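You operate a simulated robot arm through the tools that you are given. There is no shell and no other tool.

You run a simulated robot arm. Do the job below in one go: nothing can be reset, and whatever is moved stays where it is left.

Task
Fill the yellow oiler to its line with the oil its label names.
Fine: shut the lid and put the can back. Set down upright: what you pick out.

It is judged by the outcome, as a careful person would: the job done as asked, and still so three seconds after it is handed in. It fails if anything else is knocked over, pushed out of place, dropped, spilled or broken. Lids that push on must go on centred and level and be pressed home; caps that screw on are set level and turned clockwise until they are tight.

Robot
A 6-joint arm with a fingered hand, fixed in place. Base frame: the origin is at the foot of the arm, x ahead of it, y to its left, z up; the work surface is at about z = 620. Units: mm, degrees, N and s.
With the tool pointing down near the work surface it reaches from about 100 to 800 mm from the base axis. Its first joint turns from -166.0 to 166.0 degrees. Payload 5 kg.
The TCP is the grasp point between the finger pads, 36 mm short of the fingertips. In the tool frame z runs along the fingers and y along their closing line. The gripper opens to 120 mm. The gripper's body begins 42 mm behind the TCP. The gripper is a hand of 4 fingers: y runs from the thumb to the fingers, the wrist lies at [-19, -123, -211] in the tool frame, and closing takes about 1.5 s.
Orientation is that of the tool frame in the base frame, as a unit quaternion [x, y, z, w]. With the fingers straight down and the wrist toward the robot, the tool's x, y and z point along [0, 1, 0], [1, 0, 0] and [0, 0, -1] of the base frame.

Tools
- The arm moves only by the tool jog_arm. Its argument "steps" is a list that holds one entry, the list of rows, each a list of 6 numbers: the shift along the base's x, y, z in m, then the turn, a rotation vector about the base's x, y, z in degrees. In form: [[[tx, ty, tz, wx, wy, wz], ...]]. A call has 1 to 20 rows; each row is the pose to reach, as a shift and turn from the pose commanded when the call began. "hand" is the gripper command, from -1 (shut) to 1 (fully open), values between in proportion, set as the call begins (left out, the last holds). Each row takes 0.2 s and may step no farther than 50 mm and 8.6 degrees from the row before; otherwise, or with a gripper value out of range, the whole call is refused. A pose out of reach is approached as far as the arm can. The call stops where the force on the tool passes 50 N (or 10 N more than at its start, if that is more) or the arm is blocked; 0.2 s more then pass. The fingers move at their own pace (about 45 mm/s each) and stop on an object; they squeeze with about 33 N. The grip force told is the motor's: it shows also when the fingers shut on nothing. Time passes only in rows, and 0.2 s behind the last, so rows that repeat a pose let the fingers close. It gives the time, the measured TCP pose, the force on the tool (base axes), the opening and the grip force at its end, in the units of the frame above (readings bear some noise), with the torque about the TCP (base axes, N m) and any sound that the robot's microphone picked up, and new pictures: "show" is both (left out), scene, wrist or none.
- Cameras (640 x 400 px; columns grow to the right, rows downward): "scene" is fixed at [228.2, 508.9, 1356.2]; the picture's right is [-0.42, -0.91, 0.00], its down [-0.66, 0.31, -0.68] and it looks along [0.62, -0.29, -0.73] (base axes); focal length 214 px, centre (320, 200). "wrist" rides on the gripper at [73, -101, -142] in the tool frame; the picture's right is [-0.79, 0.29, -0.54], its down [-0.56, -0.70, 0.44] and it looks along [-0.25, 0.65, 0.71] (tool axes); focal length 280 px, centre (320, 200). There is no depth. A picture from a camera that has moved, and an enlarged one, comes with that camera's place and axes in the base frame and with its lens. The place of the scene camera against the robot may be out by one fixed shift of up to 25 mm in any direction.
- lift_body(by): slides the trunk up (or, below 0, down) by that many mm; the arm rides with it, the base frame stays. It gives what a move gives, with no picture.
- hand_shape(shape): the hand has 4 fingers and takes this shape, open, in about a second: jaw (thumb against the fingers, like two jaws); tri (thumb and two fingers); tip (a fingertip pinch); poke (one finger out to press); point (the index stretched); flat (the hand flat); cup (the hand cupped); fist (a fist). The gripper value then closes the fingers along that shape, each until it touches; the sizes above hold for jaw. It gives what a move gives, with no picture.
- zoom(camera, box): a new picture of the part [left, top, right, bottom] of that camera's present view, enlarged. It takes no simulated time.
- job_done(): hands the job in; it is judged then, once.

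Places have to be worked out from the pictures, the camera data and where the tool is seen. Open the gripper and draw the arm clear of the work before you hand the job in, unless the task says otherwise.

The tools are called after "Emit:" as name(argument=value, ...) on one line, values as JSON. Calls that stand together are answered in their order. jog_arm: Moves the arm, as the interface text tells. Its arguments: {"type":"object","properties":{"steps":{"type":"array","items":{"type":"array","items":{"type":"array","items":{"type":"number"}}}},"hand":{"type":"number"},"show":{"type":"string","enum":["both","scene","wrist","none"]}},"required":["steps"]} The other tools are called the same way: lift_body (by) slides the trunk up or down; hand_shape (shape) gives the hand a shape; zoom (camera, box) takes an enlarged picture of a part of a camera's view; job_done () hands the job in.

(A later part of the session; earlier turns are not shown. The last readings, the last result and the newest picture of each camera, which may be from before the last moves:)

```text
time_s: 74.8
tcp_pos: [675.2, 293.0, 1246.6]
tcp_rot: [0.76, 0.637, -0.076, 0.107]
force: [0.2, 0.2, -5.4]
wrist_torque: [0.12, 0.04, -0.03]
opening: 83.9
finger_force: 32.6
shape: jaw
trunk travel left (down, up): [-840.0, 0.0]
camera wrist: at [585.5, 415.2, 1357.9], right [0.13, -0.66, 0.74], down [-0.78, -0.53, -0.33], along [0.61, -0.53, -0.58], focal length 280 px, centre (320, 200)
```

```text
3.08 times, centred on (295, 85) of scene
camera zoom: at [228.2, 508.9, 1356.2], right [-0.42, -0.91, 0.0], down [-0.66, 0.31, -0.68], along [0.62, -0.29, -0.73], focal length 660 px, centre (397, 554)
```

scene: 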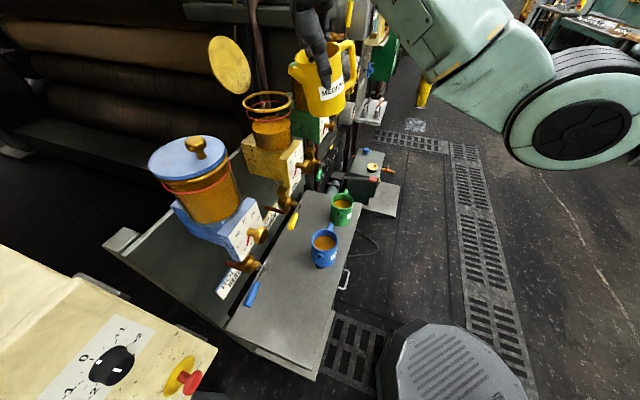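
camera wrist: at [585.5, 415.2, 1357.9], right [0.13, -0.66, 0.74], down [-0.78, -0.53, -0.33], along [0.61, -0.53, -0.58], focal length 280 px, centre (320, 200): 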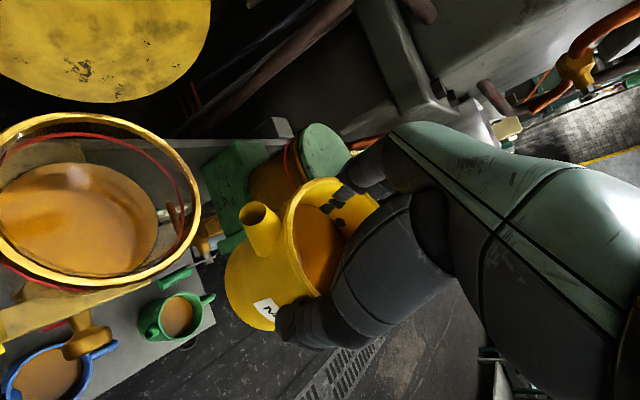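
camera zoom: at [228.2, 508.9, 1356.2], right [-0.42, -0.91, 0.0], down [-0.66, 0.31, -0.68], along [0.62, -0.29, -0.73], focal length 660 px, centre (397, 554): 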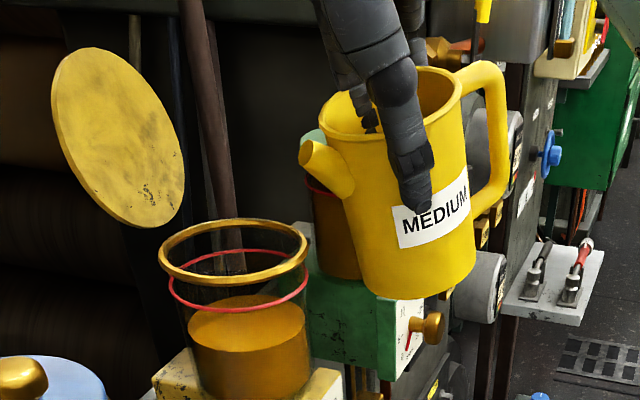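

Superb view: the tip ray matches my prediction (666, 356, 1243), and the ring centre fits (666–668, 409). I slide the last 31 mm so the tip sits ~20 mm inside the rim on the near side, and check.

Emit:
jog_arm(steps=[[[0.0003, 0.01, 0, 0, 0, 0], [0.0007, 0.021, 0, 0, 0, 0], [0.001, 0.031, 0, 0, 0, 0], [0.001, 0.031, 0, 0, 0, 0]]], show="both")

Emit:
zoom(camera="wrist", box=[100, 60, 420, 330])

Emit:
zoom(camera="scene", box=[225, 20, 365, 150])

```text
time_s: 75.8
tcp_pos: [676.6, 322.9, 1247.9]
tcp_rot: [0.76, 0.637, -0.076, 0.107]
force: [-0.4, 0.4, -5.7]
wrist_torque: [0.13, 0.05, -0.02]
opening: 84.0
finger_force: 32.7
shape: jaw
trunk travel left (down, up): [-840.0, 0.0]
camera wrist: at [587.0, 445.0, 1357.9], right [0.13, -0.66, 0.74], down [-0.78, -0.53, -0.33], along [0.61, -0.53, -0.58], focal length 280 px, centre (320, 200)
```

scene: 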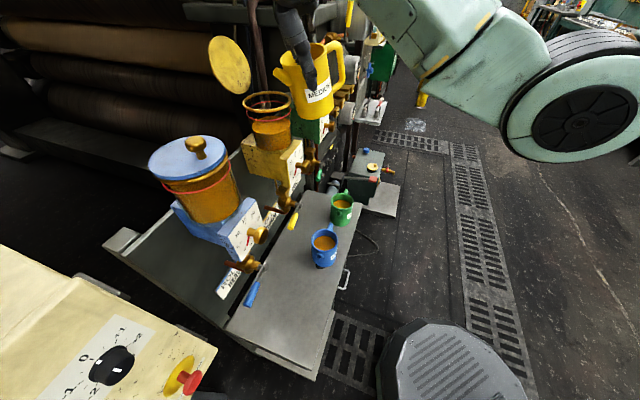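
wrist: 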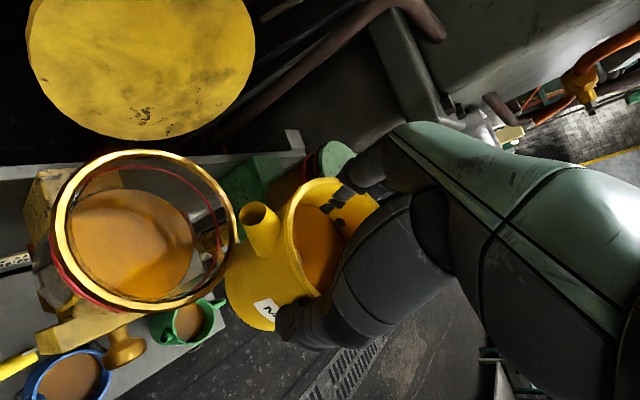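

```text
1.48 times, centred on (260, 195) of wrist
camera zoom: at [587.0, 445.0, 1357.9], right [0.13, -0.66, 0.74], down [-0.78, -0.53, -0.33], along [0.61, -0.53, -0.58], focal length 415 px, centre (409, 207)
```

zoom: 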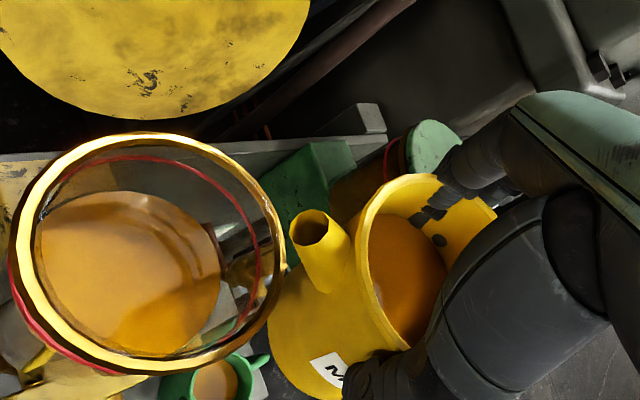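

```text
3.08 times, centred on (295, 85) of scene
camera zoom: at [228.2, 508.9, 1356.2], right [-0.42, -0.91, 0.0], down [-0.66, 0.31, -0.68], along [0.62, -0.29, -0.73], focal length 660 px, centre (397, 554)
```

zoom: 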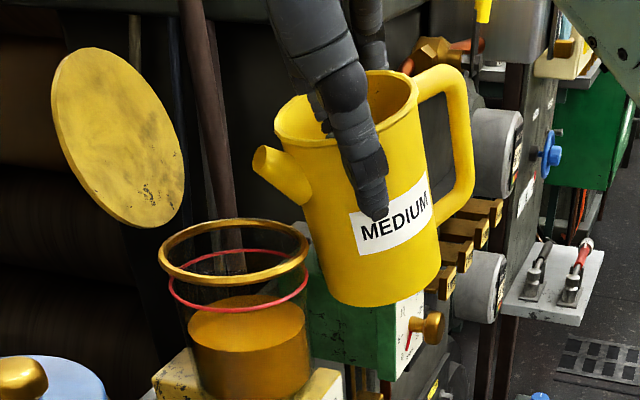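

The ring centre is confirmed at (667.5, 409) and the tip is ~22 mm short of it, inside the opening. I tilt slowly to 20° about the spout tip and check before oil starts to flow.

Emit:
jog_arm(steps=[[[0, 0.0001, -0.0006, -1.25, -0.1, 0], [0, 0.0002, -0.0012, -2.5, -0.19, 0], [0, 0.0003, -0.0018, -3.75, -0.29, 0], [0, 0.0005, -0.0023, -4.99, -0.385, 0], [0, 0.0005, -0.0023, -4.99, -0.385, 0]]], show="both")

Emit:
zoom(camera="scene", box=[235, 40, 345, 150])

Emit:
zoom(camera="wrist", box=[100, 60, 420, 330])

```text
time_s: 77.0
tcp_pos: [677.0, 323.4, 1244.7]
tcp_rot: [0.754, 0.633, -0.101, 0.142]
force: [-0.3, 0.3, -5.5]
wrist_torque: [0.17, 0.03, -0.02]
opening: 83.9
finger_force: 33.4
shape: jaw
trunk travel left (down, up): [-840.0, 0.0]
camera wrist: at [586.1, 455.3, 1344.0], right [0.13, -0.59, 0.8], down [-0.78, -0.56, -0.29], along [0.62, -0.58, -0.53], focal length 280 px, centre (320, 200)
```

scene: 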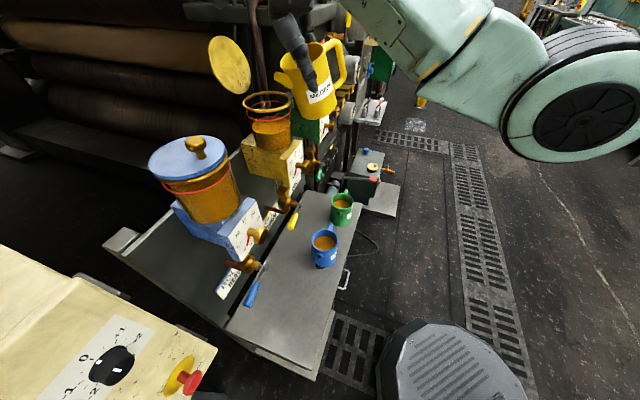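
wrist: 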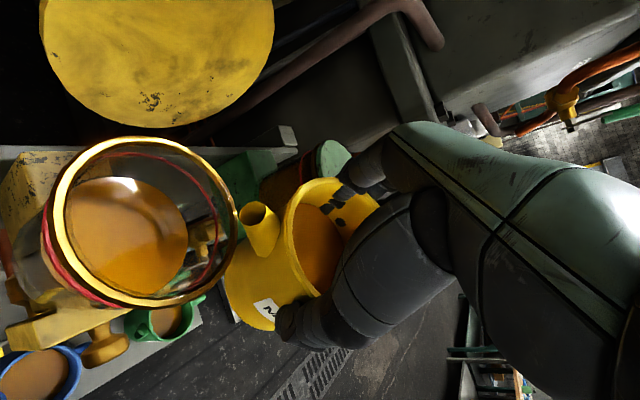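

```text
3.64 times, centred on (290, 95) of scene
camera zoom: at [228.2, 508.9, 1356.2], right [-0.42, -0.91, 0.0], down [-0.66, 0.31, -0.68], along [0.62, -0.29, -0.73], focal length 780 px, centre (429, 582)
```

zoom: 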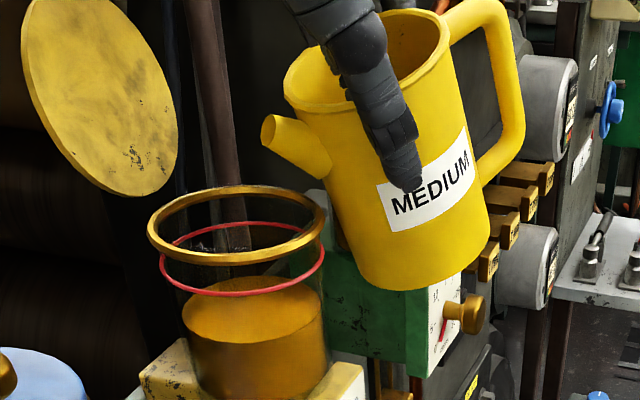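

```text
1.48 times, centred on (260, 195) of wrist
camera zoom: at [586.1, 455.3, 1344.0], right [0.13, -0.59, 0.8], down [-0.78, -0.56, -0.29], along [0.62, -0.58, -0.53], focal length 415 px, centre (409, 207)
```

zoom: 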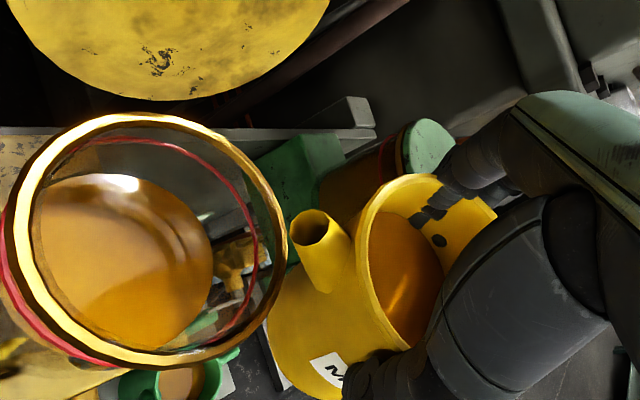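

No flow yet at 20°, everything tracks. I tilt on to 25° in small steps and watch for the start of flow.

Emit:
jog_arm(steps=[[[0, 0.0003, -0.0001, -1.25, -0.1, 0], [-0.0001, 0.0005, -0.0002, -2.5, -0.19, 0], [-0.0001, 0.0008, -0.0003, -3.75, -0.29, 0], [-0.0001, 0.0011, -0.0004, -4.99, -0.385, 0], [-0.0001, 0.0011, -0.0004, -4.99, -0.385, 0]]], show="scene")

Emit:
zoom(camera="scene", box=[235, 40, 345, 150])

Emit:
zoom(camera="wrist", box=[100, 60, 420, 330])

```text
time_s: 78.2
tcp_pos: [676.6, 324.7, 1243.6]
tcp_rot: [0.748, 0.627, -0.125, 0.177]
force: [0.0, -0.4, -5.9]
wrist_torque: [0.16, 0.07, -0.02]
opening: 84.0
finger_force: 33.1
shape: jaw
trunk travel left (down, up): [-840.0, 0.0]
```

scene: 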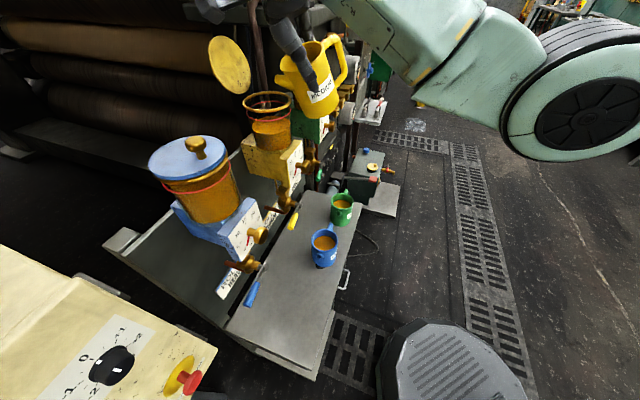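

```text
3.64 times, centred on (290, 95) of scene
camera zoom: at [228.2, 508.9, 1356.2], right [-0.42, -0.91, 0.0], down [-0.66, 0.31, -0.68], along [0.62, -0.29, -0.73], focal length 780 px, centre (429, 582)
```

zoom: 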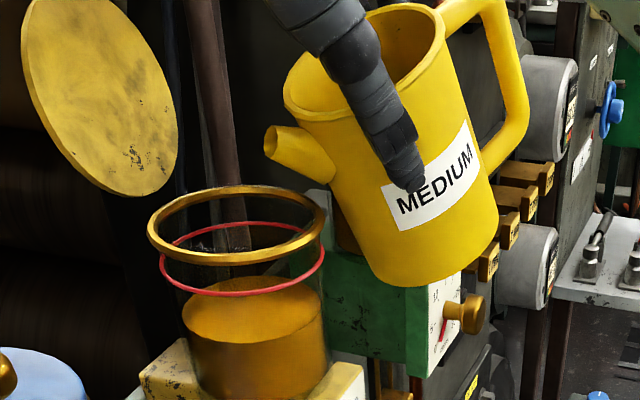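

```text
1.48 times, centred on (260, 195) of wrist
camera zoom: at [585.3, 464.4, 1331.0], right [0.12, -0.52, 0.85], down [-0.78, -0.58, -0.25], along [0.62, -0.63, -0.47], focal length 415 px, centre (409, 207)
```

zoom: 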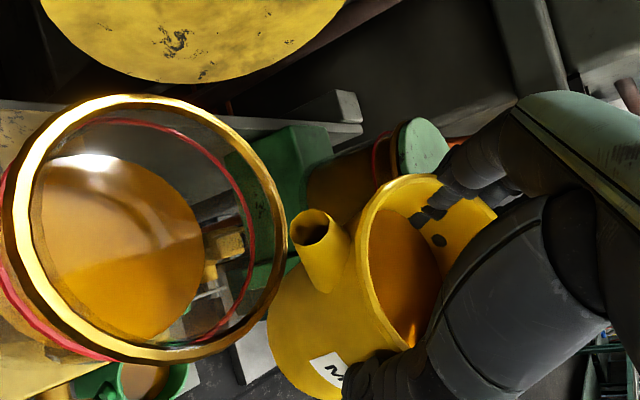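

Still no flow at 25° and all poses are in reach. I continue to about 28°.

Emit:
jog_arm(steps=[[[0, 0.0003, 0.0003, -1.0, -0.08, 0], [-0.0001, 0.0006, 0.0006, -2.0, -0.15, 0], [-0.0001, 0.0009, 0.0009, -3.0, -0.23, 0], [-0.0001, 0.0009, 0.0009, -3.0, -0.23, 0]]], show="scene")

Emit:
zoom(camera="scene", box=[235, 40, 345, 150])

Emit:
zoom(camera="wrist", box=[100, 60, 420, 330])

```text
time_s: 79.2
tcp_pos: [676.9, 324.9, 1245.1]
tcp_rot: [0.743, 0.623, -0.141, 0.197]
force: [0.3, 0.6, -6.1]
wrist_torque: [0.2, 0.06, -0.01]
opening: 84.2
finger_force: 33.1
shape: jaw
trunk travel left (down, up): [-840.0, 0.0]
```

scene: 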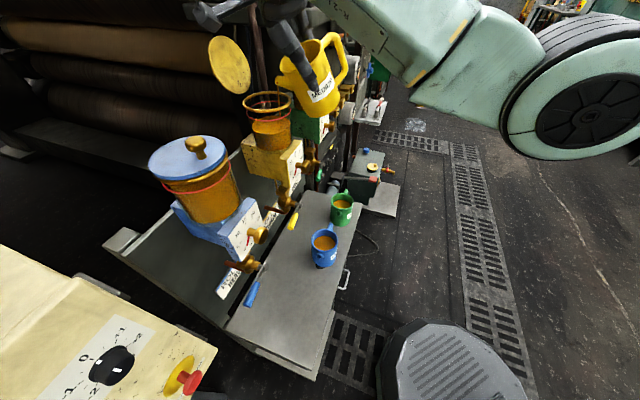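

```text
3.64 times, centred on (290, 95) of scene
camera zoom: at [228.2, 508.9, 1356.2], right [-0.42, -0.91, 0.0], down [-0.66, 0.31, -0.68], along [0.62, -0.29, -0.73], focal length 780 px, centre (429, 582)
```

zoom: 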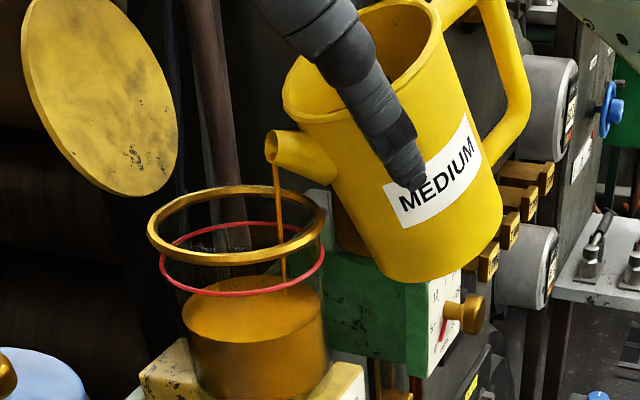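

```text
1.48 times, centred on (260, 195) of wrist
camera zoom: at [585.1, 469.8, 1323.9], right [0.12, -0.47, 0.87], down [-0.77, -0.59, -0.22], along [0.62, -0.65, -0.44], focal length 415 px, centre (409, 207)
```

zoom: 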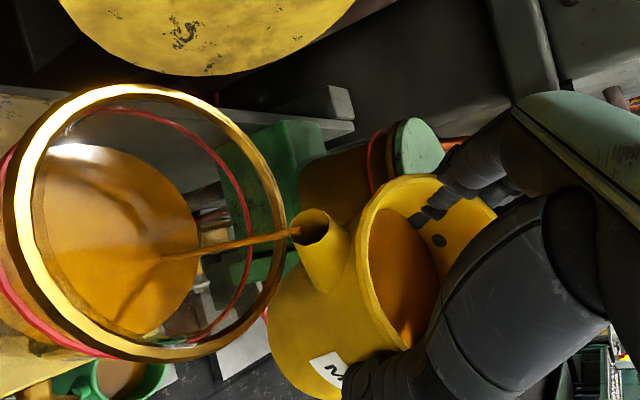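

Oil now runs in a thin stream from the spout straight into the reservoir. I hold this tilt and watch the level.

Emit:
jog_arm(steps=[[[0, 0, 0, 0, 0, 0], [0, 0, 0, 0, 0, 0], [0, 0, 0, 0, 0, 0], [0, 0, 0, 0, 0, 0], [0, 0, 0, 0, 0, 0]]], show="scene")

Emit:
zoom(camera="scene", box=[235, 40, 345, 150])

```text
time_s: 80.4
tcp_pos: [675.1, 325.3, 1244.2]
tcp_rot: [0.743, 0.624, -0.14, 0.197]
force: [-0.6, -1.1, -5.4]
wrist_torque: [0.21, 0.05, 0.01]
opening: 84.3
finger_force: 33.0
shape: jaw
trunk travel left (down, up): [-840.0, 0.0]
```

scene: 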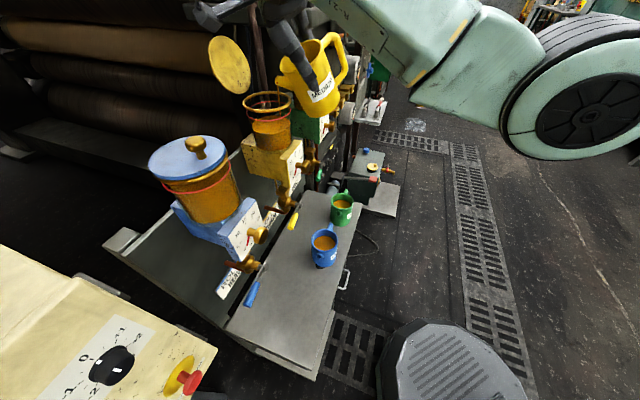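

```text
3.64 times, centred on (290, 95) of scene
camera zoom: at [228.2, 508.9, 1356.2], right [-0.42, -0.91, 0.0], down [-0.66, 0.31, -0.68], along [0.62, -0.29, -0.73], focal length 780 px, centre (429, 582)
```

zoom: 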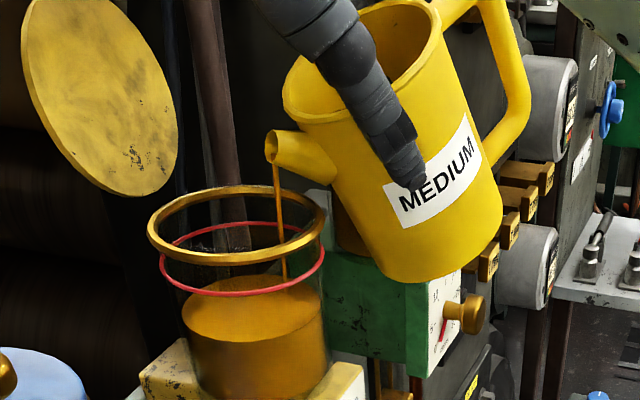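

The stream is steady and lands well inside. I increase the tilt by 3° and hold.

Emit:
jog_arm(steps=[[[0, 0.0004, 0.0002, -1.0, -0.08, 0], [0, 0.0007, 0.0005, -2.0, -0.15, 0], [-0.0001, 0.0011, 0.0007, -3.0, -0.23, 0], [-0.0001, 0.0011, 0.0007, -3.0, -0.23, 0], [-0.0001, 0.0011, 0.0007, -3.0, -0.23, 0], [-0.0001, 0.0011, 0.0007, -3.0, -0.23, 0], [-0.0001, 0.0011, 0.0007, -3.0, -0.23, 0]]], show="scene")

Emit:
zoom(camera="scene", box=[235, 40, 345, 150])

Emit:
zoom(camera="wrist", box=[100, 60, 420, 330])

```text
time_s: 82.0
tcp_pos: [676.6, 327.7, 1246.9]
tcp_rot: [0.739, 0.618, -0.155, 0.219]
force: [-0.5, 0.0, -6.7]
wrist_torque: [0.2, 0.03, 0.02]
opening: 84.2
finger_force: 33.1
shape: jaw
trunk travel left (down, up): [-840.0, 0.0]
```

scene: 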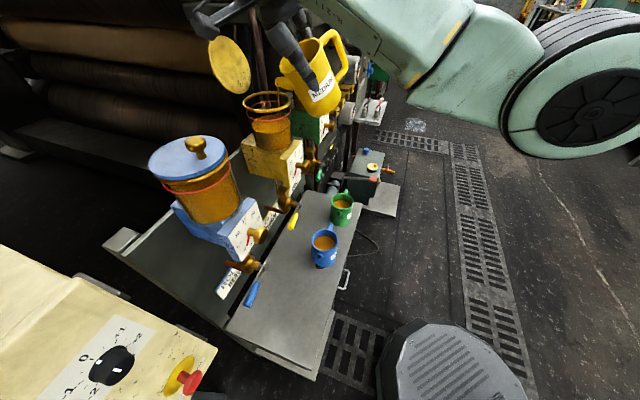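

```text
3.64 times, centred on (290, 95) of scene
camera zoom: at [228.2, 508.9, 1356.2], right [-0.42, -0.91, 0.0], down [-0.66, 0.31, -0.68], along [0.62, -0.29, -0.73], focal length 780 px, centre (429, 582)
```

zoom: 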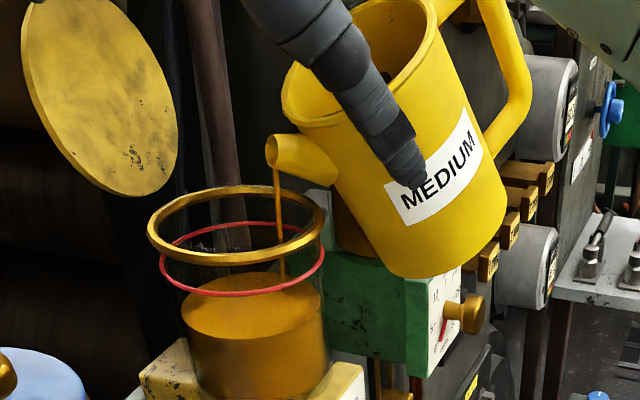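

```text
1.48 times, centred on (260, 195) of wrist
camera zoom: at [584.5, 475.0, 1316.6], right [0.11, -0.43, 0.9], down [-0.77, -0.6, -0.19], along [0.62, -0.67, -0.4], focal length 415 px, centre (409, 207)
```

zoom: 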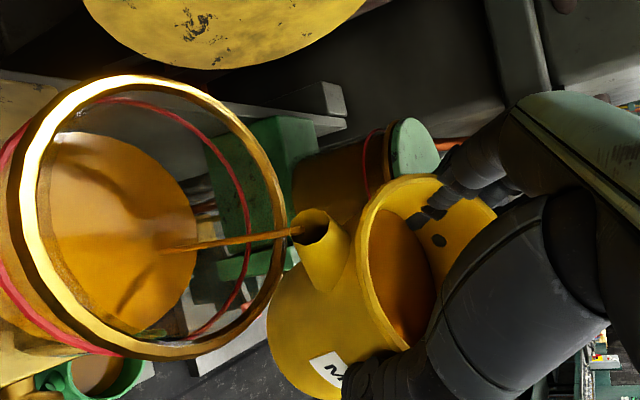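

The level is rising slowly (~5 mm so far). I continue: +3°, hold, +3°, hold.

Emit:
jog_arm(steps=[[[0, 0.0004, 0.0003, -1.0, -0.08, 0], [0, 0.0007, 0.0007, -2.0, -0.15, 0], [0, 0.0011, 0.0011, -3.0, -0.23, 0], [0, 0.0011, 0.0011, -3.0, -0.23, 0], [0, 0.0011, 0.0011, -3.0, -0.23, 0], [0, 0.0011, 0.0011, -3.0, -0.23, 0], [-0.0001, 0.0016, 0.0015, -4.0, -0.31, 0], [-0.0001, 0.002, 0.0019, -5.0, -0.39, 0], [-0.0002, 0.0025, 0.0023, -6.0, -0.46, 0], [-0.0002, 0.0025, 0.0023, -6.0, -0.46, 0], [-0.0002, 0.0025, 0.0023, -6.0, -0.46, 0]]], show="scene")

Emit:
zoom(camera="scene", box=[235, 40, 345, 150])

Emit:
zoom(camera="wrist", box=[100, 60, 420, 330])

```text
time_s: 84.4
tcp_pos: [676.2, 329.9, 1249.4]
tcp_rot: [0.726, 0.61, -0.184, 0.259]
force: [-0.3, 0.6, -5.3]
wrist_torque: [0.2, 0.0, 0.02]
opening: 84.1
finger_force: 33.1
shape: jaw
trunk travel left (down, up): [-840.0, 0.0]
```

scene: 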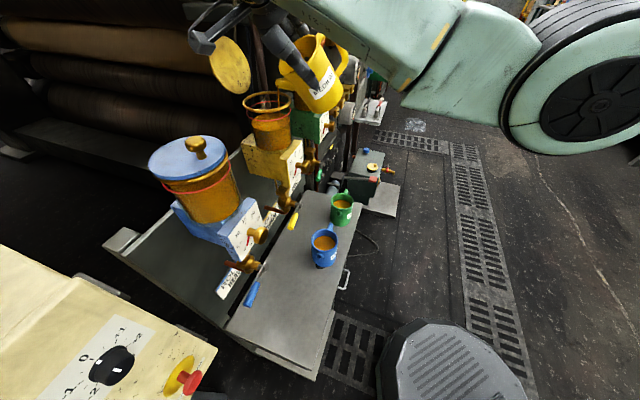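

```text
3.64 times, centred on (290, 95) of scene
camera zoom: at [228.2, 508.9, 1356.2], right [-0.42, -0.91, 0.0], down [-0.66, 0.31, -0.68], along [0.62, -0.29, -0.73], focal length 780 px, centre (429, 582)
```

zoom: 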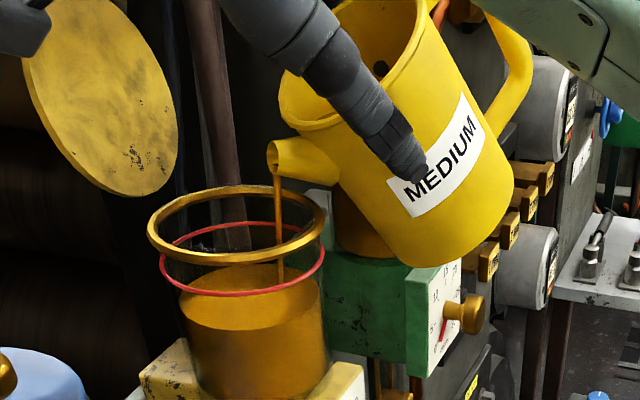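

```text
1.48 times, centred on (260, 195) of wrist
camera zoom: at [583.8, 484.3, 1302.3], right [0.11, -0.33, 0.94], down [-0.77, -0.62, -0.13], along [0.63, -0.71, -0.32], focal length 415 px, centre (409, 207)
```

zoom: 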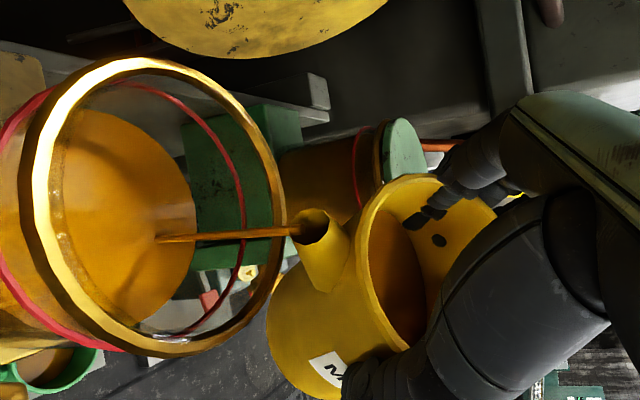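

Stream still inside, level rising; roughly a third of the way. I continue with +3°, hold, +3°, hold.

Emit:
jog_arm(steps=[[[0, 0.0005, 0.0003, -1.0, -0.08, 0], [0, 0.001, 0.0007, -2.0, -0.15, 0], [-0.0001, 0.0015, 0.001, -3.0, -0.23, 0], [-0.0001, 0.0015, 0.001, -3.0, -0.23, 0], [-0.0001, 0.0015, 0.001, -3.0, -0.23, 0], [-0.0001, 0.0015, 0.001, -3.0, -0.23, 0], [-0.0001, 0.0015, 0.001, -3.0, -0.23, 0], [-0.0001, 0.0021, 0.0013, -4.0, -0.31, 0], [-0.0002, 0.0027, 0.0017, -5.0, -0.39, 0], [-0.0002, 0.0032, 0.002, -6.0, -0.46, 0], [-0.0002, 0.0032, 0.002, -6.0, -0.46, 0], [-0.0002, 0.0032, 0.002, -6.0, -0.46, 0]]], show="scene")

Emit:
zoom(camera="scene", box=[235, 40, 345, 150])

Emit:
zoom(camera="wrist", box=[100, 60, 420, 330])

```text
time_s: 87.0
tcp_pos: [674.9, 333.9, 1249.7]
tcp_rot: [0.712, 0.598, -0.213, 0.3]
force: [-0.7, 0.3, -4.8]
wrist_torque: [0.22, 0.02, 0.01]
opening: 84.2
finger_force: 33.2
shape: jaw
trunk travel left (down, up): [-840.0, 0.0]
```

scene: 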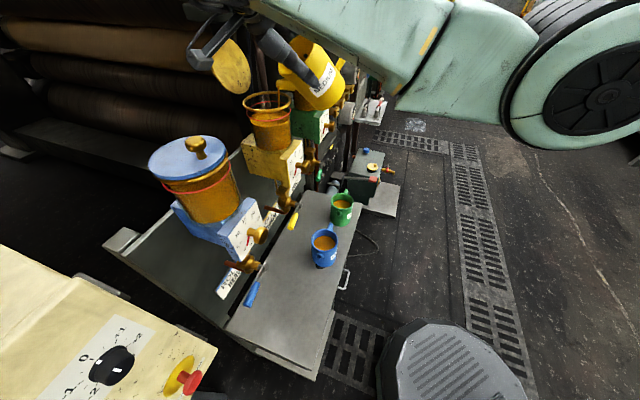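

```text
3.64 times, centred on (290, 95) of scene
camera zoom: at [228.2, 508.9, 1356.2], right [-0.42, -0.91, 0.0], down [-0.66, 0.31, -0.68], along [0.62, -0.29, -0.73], focal length 780 px, centre (429, 582)
```

zoom: 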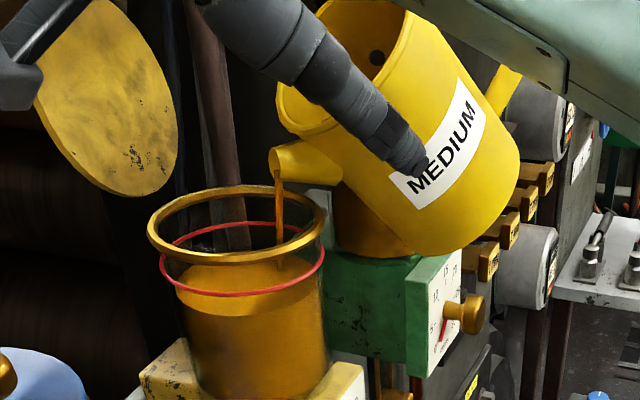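

```text
1.48 times, centred on (260, 195) of wrist
camera zoom: at [582.9, 492.2, 1287.2], right [0.1, -0.23, 0.97], down [-0.77, -0.63, -0.07], along [0.63, -0.74, -0.24], focal length 415 px, centre (409, 207)
```

zoom: 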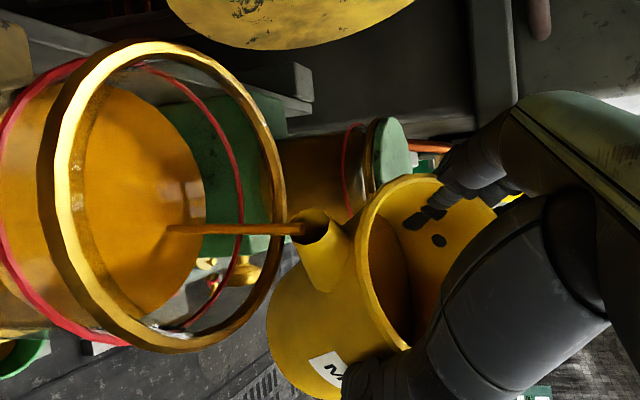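

About half way; rim still has margin, so I hold this tilt and let it run.

Emit:
jog_arm(steps=[[[0, 0, 0, 0, 0, 0], [0, 0, 0, 0, 0, 0], [0, 0, 0, 0, 0, 0], [0, 0, 0, 0, 0, 0], [0, 0, 0, 0, 0, 0], [0, 0, 0, 0, 0, 0], [0, 0, 0, 0, 0, 0], [0, 0, 0, 0, 0, 0], [0, 0, 0, 0, 0, 0], [0, 0, 0, 0, 0, 0]]], show="none")

Emit:
zoom(camera="scene", box=[250, 70, 330, 150])

Emit:
zoom(camera="wrist", box=[100, 60, 420, 330])

```text
time_s: 89.2
tcp_pos: [675.0, 332.7, 1250.4]
tcp_rot: [0.713, 0.597, -0.214, 0.299]
force: [0.8, -0.6, -5.7]
wrist_torque: [0.19, 0.04, -0.04]
opening: 84.1
finger_force: 33.0
shape: jaw
trunk travel left (down, up): [-840.0, 0.0]
```

```text
5.00 times, centred on (290, 110) of scene
camera zoom: at [228.2, 508.9, 1356.2], right [-0.42, -0.91, 0.0], down [-0.66, 0.31, -0.68], along [0.62, -0.29, -0.73], focal length 1072 px, centre (470, 650)
```

zoom: 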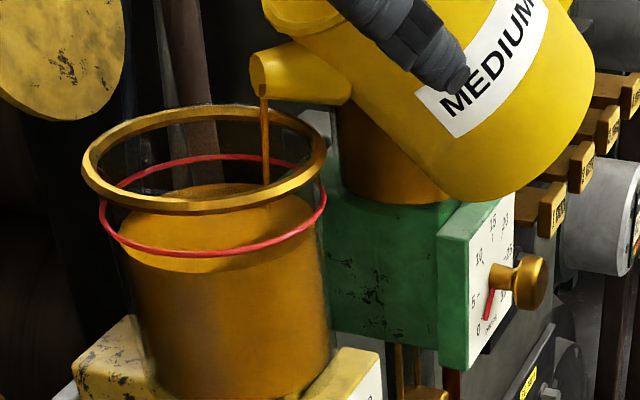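

```text
1.48 times, centred on (260, 195) of wrist
camera zoom: at [582.9, 492.2, 1287.2], right [0.1, -0.23, 0.97], down [-0.77, -0.63, -0.07], along [0.63, -0.74, -0.24], focal length 415 px, centre (409, 207)
```

zoom: 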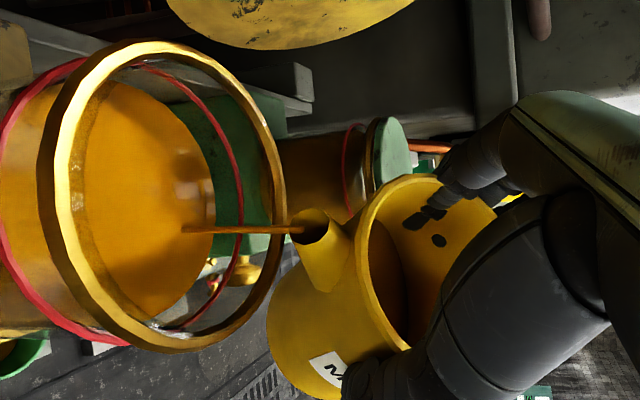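

About 13 mm to go, rising ~4 mm/s. I hold a bit under two seconds more and check.

Emit:
jog_arm(steps=[[[0, 0, 0, 0, 0, 0], [0, 0, 0, 0, 0, 0], [0, 0, 0, 0, 0, 0], [0, 0, 0, 0, 0, 0], [0, 0, 0, 0, 0, 0], [0, 0, 0, 0, 0, 0], [0, 0, 0, 0, 0, 0]]], show="none")

Emit:
zoom(camera="scene", box=[250, 70, 330, 150])

Emit:
zoom(camera="wrist", box=[100, 60, 420, 330])

```text
time_s: 90.8
tcp_pos: [674.8, 331.2, 1250.1]
tcp_rot: [0.713, 0.598, -0.213, 0.299]
force: [0.3, 0.1, -4.9]
wrist_torque: [0.19, 0.03, 0.01]
opening: 84.2
finger_force: 33.4
shape: jaw
trunk travel left (down, up): [-840.0, 0.0]
```

```text
5.00 times, centred on (290, 110) of scene
camera zoom: at [228.2, 508.9, 1356.2], right [-0.42, -0.91, 0.0], down [-0.66, 0.31, -0.68], along [0.62, -0.29, -0.73], focal length 1072 px, centre (470, 650)
```

zoom: 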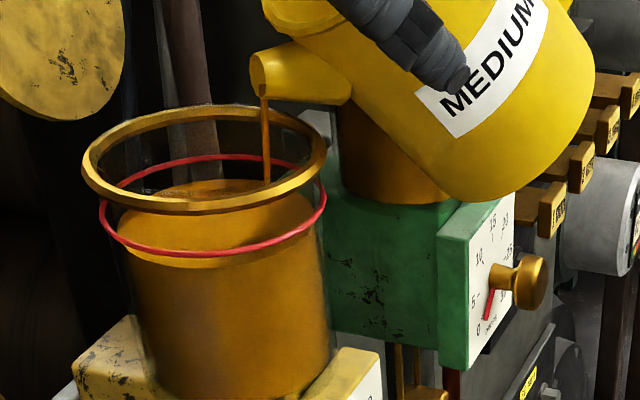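

```text
1.48 times, centred on (260, 195) of wrist
camera zoom: at [582.8, 492.2, 1287.2], right [0.1, -0.23, 0.97], down [-0.77, -0.63, -0.07], along [0.63, -0.74, -0.24], focal length 415 px, centre (409, 207)
```

zoom: 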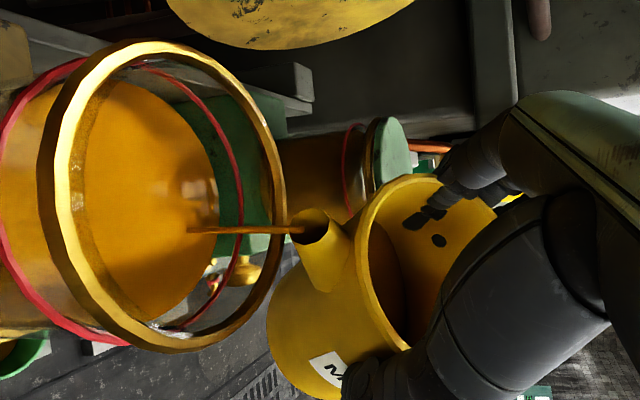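

Flow is slowing; about 10 mm remain. I add 3° more tilt and hold about a second.

Emit:
jog_arm(steps=[[[0, 0.0006, 0.0006, -1.0, -0.08, 0], [-0.0001, 0.0012, 0.0012, -2.0, -0.15, 0], [-0.0001, 0.0018, 0.0018, -3.0, -0.23, 0], [-0.0001, 0.0018, 0.0018, -3.0, -0.23, 0], [-0.0001, 0.0018, 0.0018, -3.0, -0.23, 0], [-0.0001, 0.0018, 0.0018, -3.0, -0.23, 0]]], show="none")

Emit:
zoom(camera="scene", box=[250, 70, 330, 150])

Emit:
zoom(camera="wrist", box=[100, 60, 420, 330])

```text
time_s: 92.2
tcp_pos: [674.4, 334.4, 1252.9]
tcp_rot: [0.705, 0.59, -0.227, 0.32]
force: [-0.5, 0.2, -4.0]
wrist_torque: [0.2, 0.03, 0.01]
opening: 83.8
finger_force: 33.2
shape: jaw
trunk travel left (down, up): [-840.0, 0.0]
```

```text
5.00 times, centred on (290, 110) of scene
camera zoom: at [228.2, 508.9, 1356.2], right [-0.42, -0.91, 0.0], down [-0.66, 0.31, -0.68], along [0.62, -0.29, -0.73], focal length 1072 px, centre (470, 650)
```

zoom: 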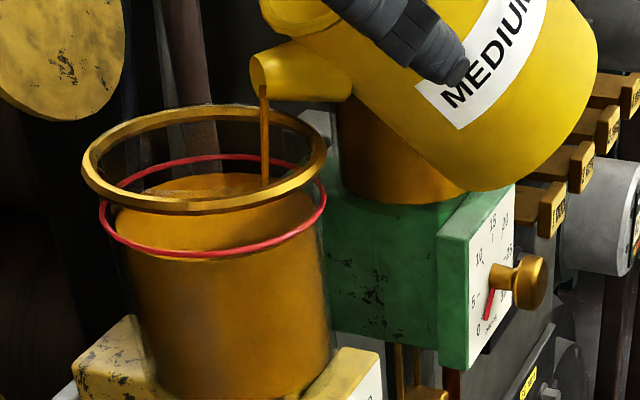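

```text
1.48 times, centred on (260, 195) of wrist
camera zoom: at [582.8, 495.7, 1280.3], right [0.09, -0.18, 0.98], down [-0.77, -0.64, -0.04], along [0.63, -0.75, -0.2], focal length 415 px, centre (409, 207)
```

zoom: 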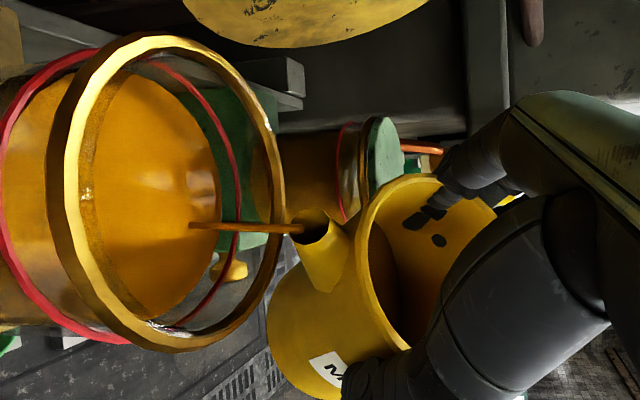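

About 6 mm to go. I hold briefly once more.

Emit:
jog_arm(steps=[[[0, 0, 0, 0, 0, 0], [0, 0, 0, 0, 0, 0], [0, 0, 0, 0, 0, 0]]], show="none")

Emit:
zoom(camera="scene", box=[250, 80, 310, 140])

Emit:
zoom(camera="wrist", box=[80, 60, 340, 320])

```text
time_s: 93.0
tcp_pos: [674.9, 333.8, 1251.8]
tcp_rot: [0.705, 0.592, -0.228, 0.318]
force: [0.0, -0.2, -4.7]
wrist_torque: [0.2, 0.03, 0.01]
opening: 83.7
finger_force: 33.3
shape: jaw
trunk travel left (down, up): [-840.0, 0.0]
```

```text
6.67 times, centred on (280, 110) of scene
camera zoom: at [228.2, 508.9, 1356.2], right [-0.42, -0.91, 0.0], down [-0.66, 0.31, -0.68], along [0.62, -0.29, -0.73], focal length 1430 px, centre (587, 800)
```

zoom: 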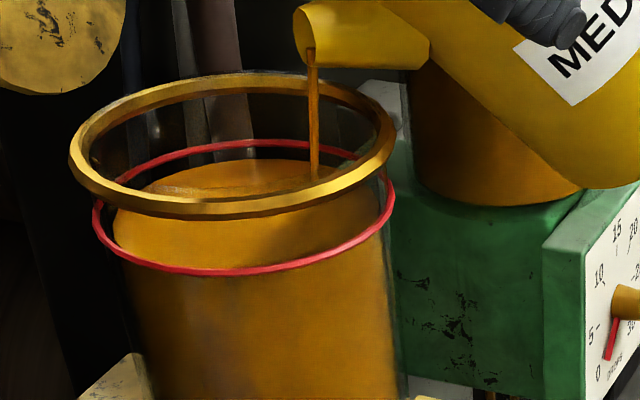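

```text
1.54 times, centred on (210, 190) of wrist
camera zoom: at [582.8, 495.7, 1280.2], right [0.1, -0.18, 0.98], down [-0.77, -0.64, -0.04], along [0.63, -0.75, -0.2], focal length 431 px, centre (489, 215)
```

zoom: 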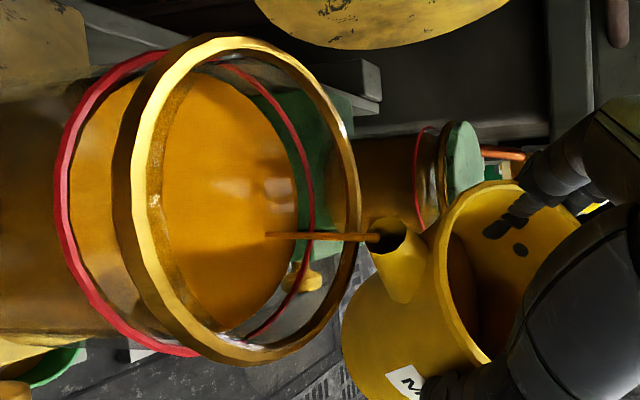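

About 3 mm to go by the far edge of the surface against the red line. I hold 0.4 s more and then tilt back 7° to stop the flow and measure.

Emit:
jog_arm(steps=[[[0, 0, 0, 0, 0, 0], [0, 0, 0, 0, 0, 0], [0.0002, -0.002, -0.0015, 4.0, 0.31, 0], [0.0003, -0.0035, -0.0028, 7.5, 0.58, 0], [0.0003, -0.0035, -0.0028, 7.5, 0.58, 0]]], show="none")

Emit:
zoom(camera="scene", box=[250, 80, 310, 140])

Emit:
zoom(camera="wrist", box=[80, 60, 340, 320])

```text
time_s: 94.2
tcp_pos: [675.1, 330.7, 1250.3]
tcp_rot: [0.723, 0.606, -0.191, 0.269]
force: [0.5, -0.4, -4.1]
wrist_torque: [0.15, 0.04, 0.01]
opening: 84.1
finger_force: 32.8
shape: jaw
trunk travel left (down, up): [-840.0, 0.0]
```

```text
6.67 times, centred on (280, 110) of scene
camera zoom: at [228.2, 508.9, 1356.2], right [-0.42, -0.91, 0.0], down [-0.66, 0.31, -0.68], along [0.62, -0.29, -0.73], focal length 1430 px, centre (587, 800)
```

zoom: 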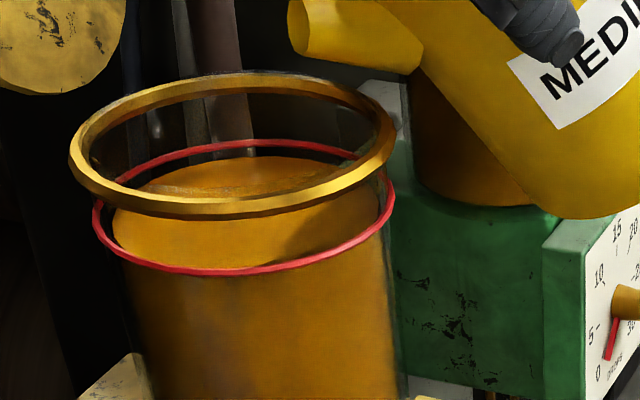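

```text
1.54 times, centred on (210, 190) of wrist
camera zoom: at [583.2, 487.2, 1299.0], right [0.1, -0.31, 0.95], down [-0.77, -0.62, -0.12], along [0.63, -0.72, -0.3], focal length 431 px, centre (489, 215)
```

zoom: 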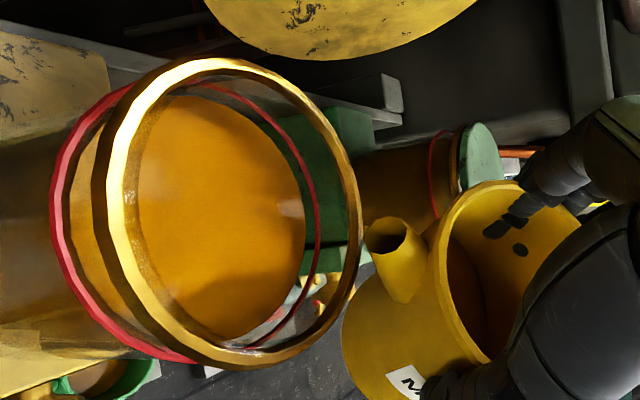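

Flow has stopped cleanly. Comparing both views the oil is about 2 mm under the line, so I give one more short pour (about half a second) and tilt back.

Emit:
jog_arm(steps=[[[-0.0001, 0.0018, 0.0014, -4.0, -0.31, 0], [-0.0003, 0.0037, 0.003, -8.0, -0.62, 0], [-0.0003, 0.0037, 0.003, -8.0, -0.62, 0], [-0.0003, 0.0037, 0.003, -8.0, -0.62, 0], [-0.0001, 0.0018, 0.0014, -4.0, -0.31, 0], [0, 0, 0, 0, 0, 0], [0, 0, 0, 0, 0, 0]]], show="none")

Emit:
zoom(camera="scene", box=[250, 80, 310, 140])

Emit:
zoom(camera="wrist", box=[80, 60, 340, 320])

```text
time_s: 95.8
tcp_pos: [676.5, 330.9, 1249.2]
tcp_rot: [0.724, 0.606, -0.191, 0.27]
force: [0.2, -0.1, -5.1]
wrist_torque: [0.14, 0.04, -0.02]
opening: 83.9
finger_force: 32.9
shape: jaw
trunk travel left (down, up): [-840.0, 0.0]
```

```text
6.67 times, centred on (280, 110) of scene
camera zoom: at [228.2, 508.9, 1356.2], right [-0.42, -0.91, 0.0], down [-0.66, 0.31, -0.68], along [0.62, -0.29, -0.73], focal length 1430 px, centre (587, 800)
```

zoom: 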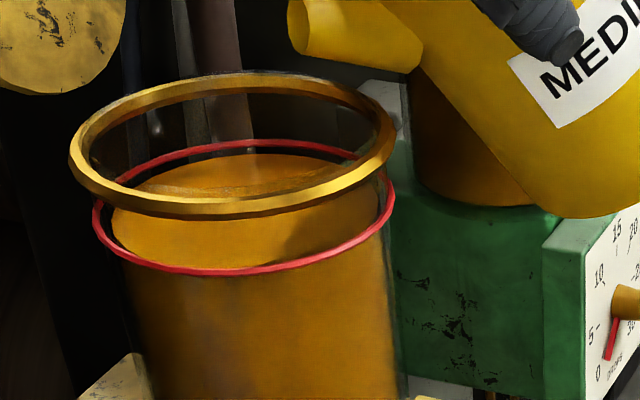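

```text
1.54 times, centred on (210, 190) of wrist
camera zoom: at [583.5, 487.2, 1299.3], right [0.1, -0.31, 0.95], down [-0.77, -0.62, -0.12], along [0.63, -0.72, -0.3], focal length 431 px, centre (489, 215)
```

zoom: 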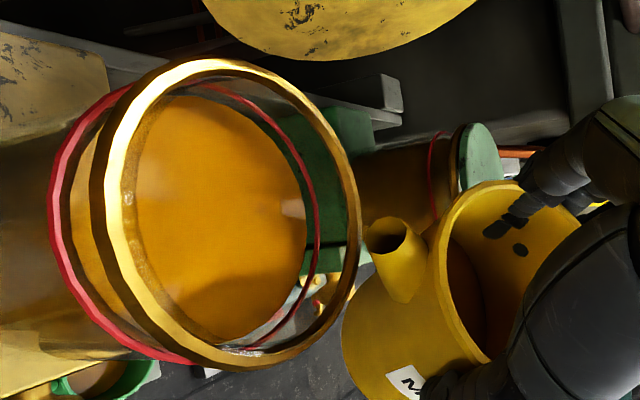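

Nearly there. I take a closer look at the level against the line.

Emit:
zoom(camera="scene", box=[256, 88, 294, 126])

Emit:
zoom(camera="wrist", box=[100, 90, 240, 230])

```text
10.53 times, centred on (275, 107) of scene
camera zoom: at [228.2, 508.9, 1356.2], right [-0.42, -0.91, 0.0], down [-0.66, 0.31, -0.68], along [0.62, -0.29, -0.73], focal length 2258 px, centre (794, 1179)
```

zoom: 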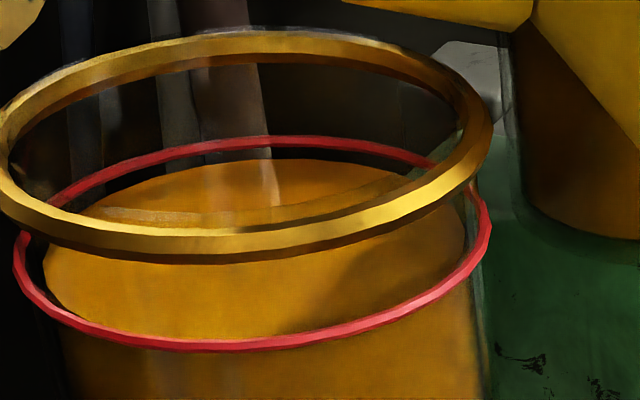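

```text
2.86 times, centred on (170, 160) of wrist
camera zoom: at [583.5, 487.2, 1299.3], right [0.1, -0.31, 0.95], down [-0.77, -0.62, -0.12], along [0.63, -0.72, -0.3], focal length 801 px, centre (749, 314)
```

zoom: 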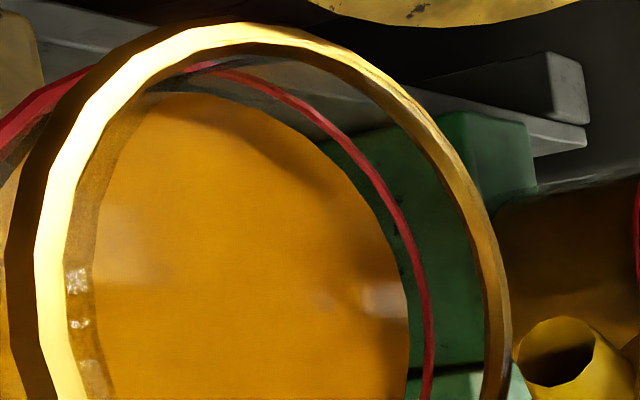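

The level sits about 1.7 mm below the middle of the line. One more equally short pour should bring it right onto it.

Emit:
jog_arm(steps=[[[-0.0001, 0.0018, 0.0014, -4.0, -0.31, 0], [-0.0003, 0.0039, 0.0032, -8.5, -0.66, 0], [-0.0003, 0.0039, 0.0032, -8.5, -0.66, 0], [-0.0003, 0.0039, 0.0032, -8.5, -0.66, 0], [-0.0001, 0.0018, 0.0014, -4.0, -0.31, 0], [0, 0, 0, 0, 0, 0], [0, -0.0025, -0.001, 4, 0.31, 0], [0, -0.0025, -0.001, 4, 0.31, 0]]], show="none")

Emit:
zoom(camera="scene", box=[256, 88, 294, 126])

Emit:
zoom(camera="wrist", box=[80, 60, 400, 320])

```text
time_s: 97.6
tcp_pos: [675.4, 327.8, 1249.2]
tcp_rot: [0.732, 0.613, -0.173, 0.242]
force: [-0.2, -0.6, -5.1]
wrist_torque: [0.16, 0.04, -0.03]
opening: 83.6
finger_force: 32.9
shape: jaw
trunk travel left (down, up): [-840.0, 0.0]
```

```text
10.53 times, centred on (275, 107) of scene
camera zoom: at [228.2, 508.9, 1356.2], right [-0.42, -0.91, 0.0], down [-0.66, 0.31, -0.68], along [0.62, -0.29, -0.73], focal length 2258 px, centre (794, 1179)
```

zoom: 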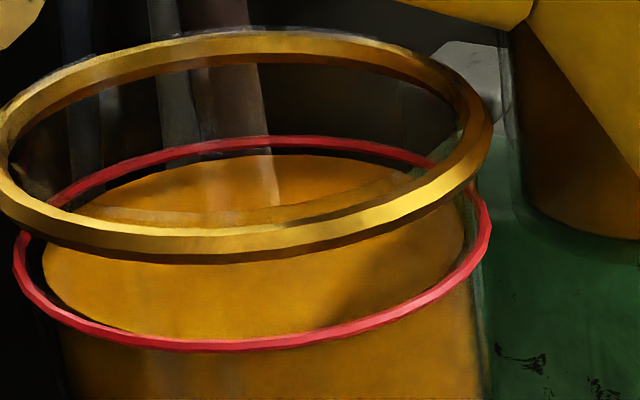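

```text
1.54 times, centred on (240, 190) of wrist
camera zoom: at [583.8, 480.4, 1309.5], right [0.11, -0.37, 0.92], down [-0.77, -0.61, -0.16], along [0.63, -0.69, -0.36], focal length 431 px, centre (443, 215)
```

zoom: 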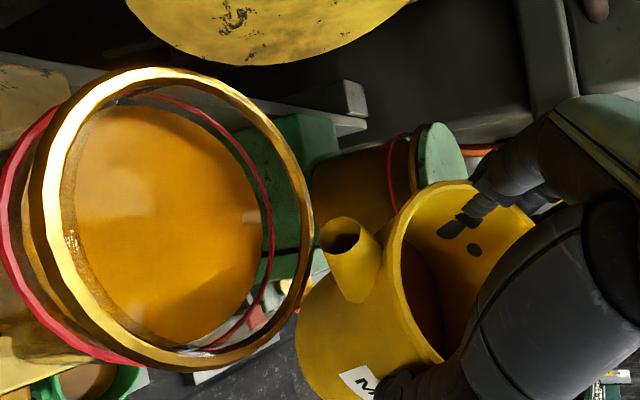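

The oil now sits on the red line (within about half a millimetre). I tilt the can back upright towards 15° while rising, keeping the spout over the opening.

Emit:
jog_arm(steps=[[[0.0003, -0.0003, 0.001, 2.3, 0.18, 0], [0.0006, -0.0006, 0.003, 4.6, 0.36, 0], [0.0007, -0.0013, 0.005, 7.1, 0.55, 0], [0.0007, -0.002, 0.008, 9.6, 0.74, 0], [0.0008, -0.0025, 0.011, 12.1, 0.93, 0], [0.0008, -0.003, 0.014, 14.6, 1.13, 0], [0.0008, -0.0034, 0.017, 17.1, 1.32, 0], [0.0008, -0.0037, 0.02, 19.6, 1.51, 0], [0.0008, -0.0037, 0.024, 19.6, 1.51, 0]]], show="both")

Emit:
zoom(camera="scene", box=[235, 30, 365, 150])

```text
time_s: 99.6
tcp_pos: [677.5, 325.1, 1272.1]
tcp_rot: [0.76, 0.637, -0.075, 0.106]
force: [-0.6, -0.3, -4.1]
wrist_torque: [0.09, 0.04, -0.02]
opening: 83.8
finger_force: 32.9
shape: jaw
trunk travel left (down, up): [-840.0, 0.0]
camera wrist: at [587.4, 446.7, 1383.7], right [0.13, -0.66, 0.74], down [-0.78, -0.53, -0.33], along [0.61, -0.53, -0.58], focal length 280 px, centre (320, 200)
```

scene: 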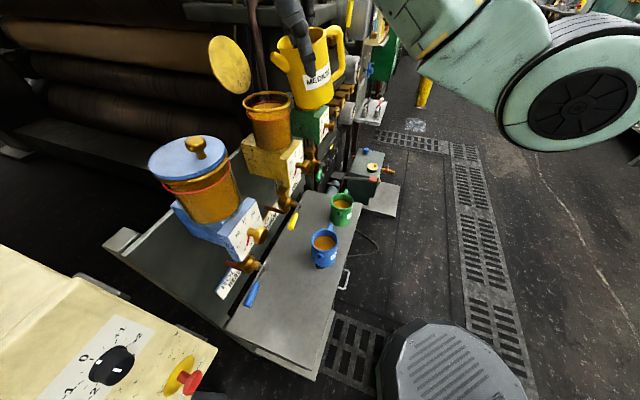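
wrist: 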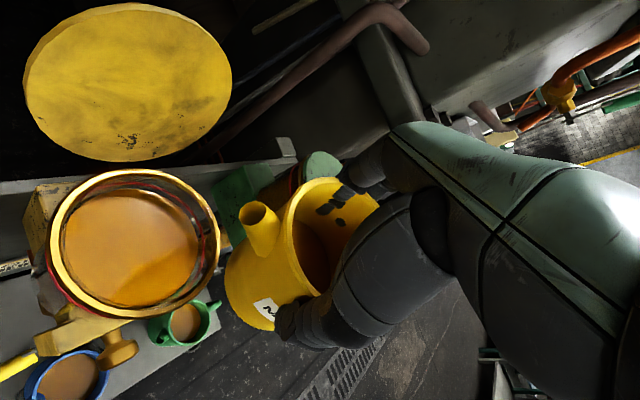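

```text
3.33 times, centred on (300, 90) of scene
camera zoom: at [228.2, 508.9, 1356.2], right [-0.42, -0.91, 0.0], down [-0.66, 0.31, -0.68], along [0.62, -0.29, -0.73], focal length 715 px, centre (387, 567)
```

zoom: 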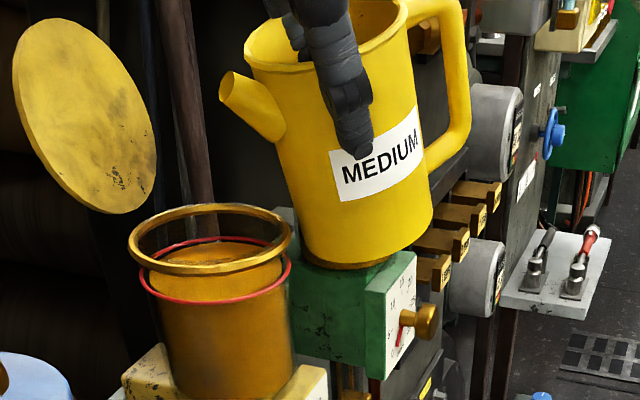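

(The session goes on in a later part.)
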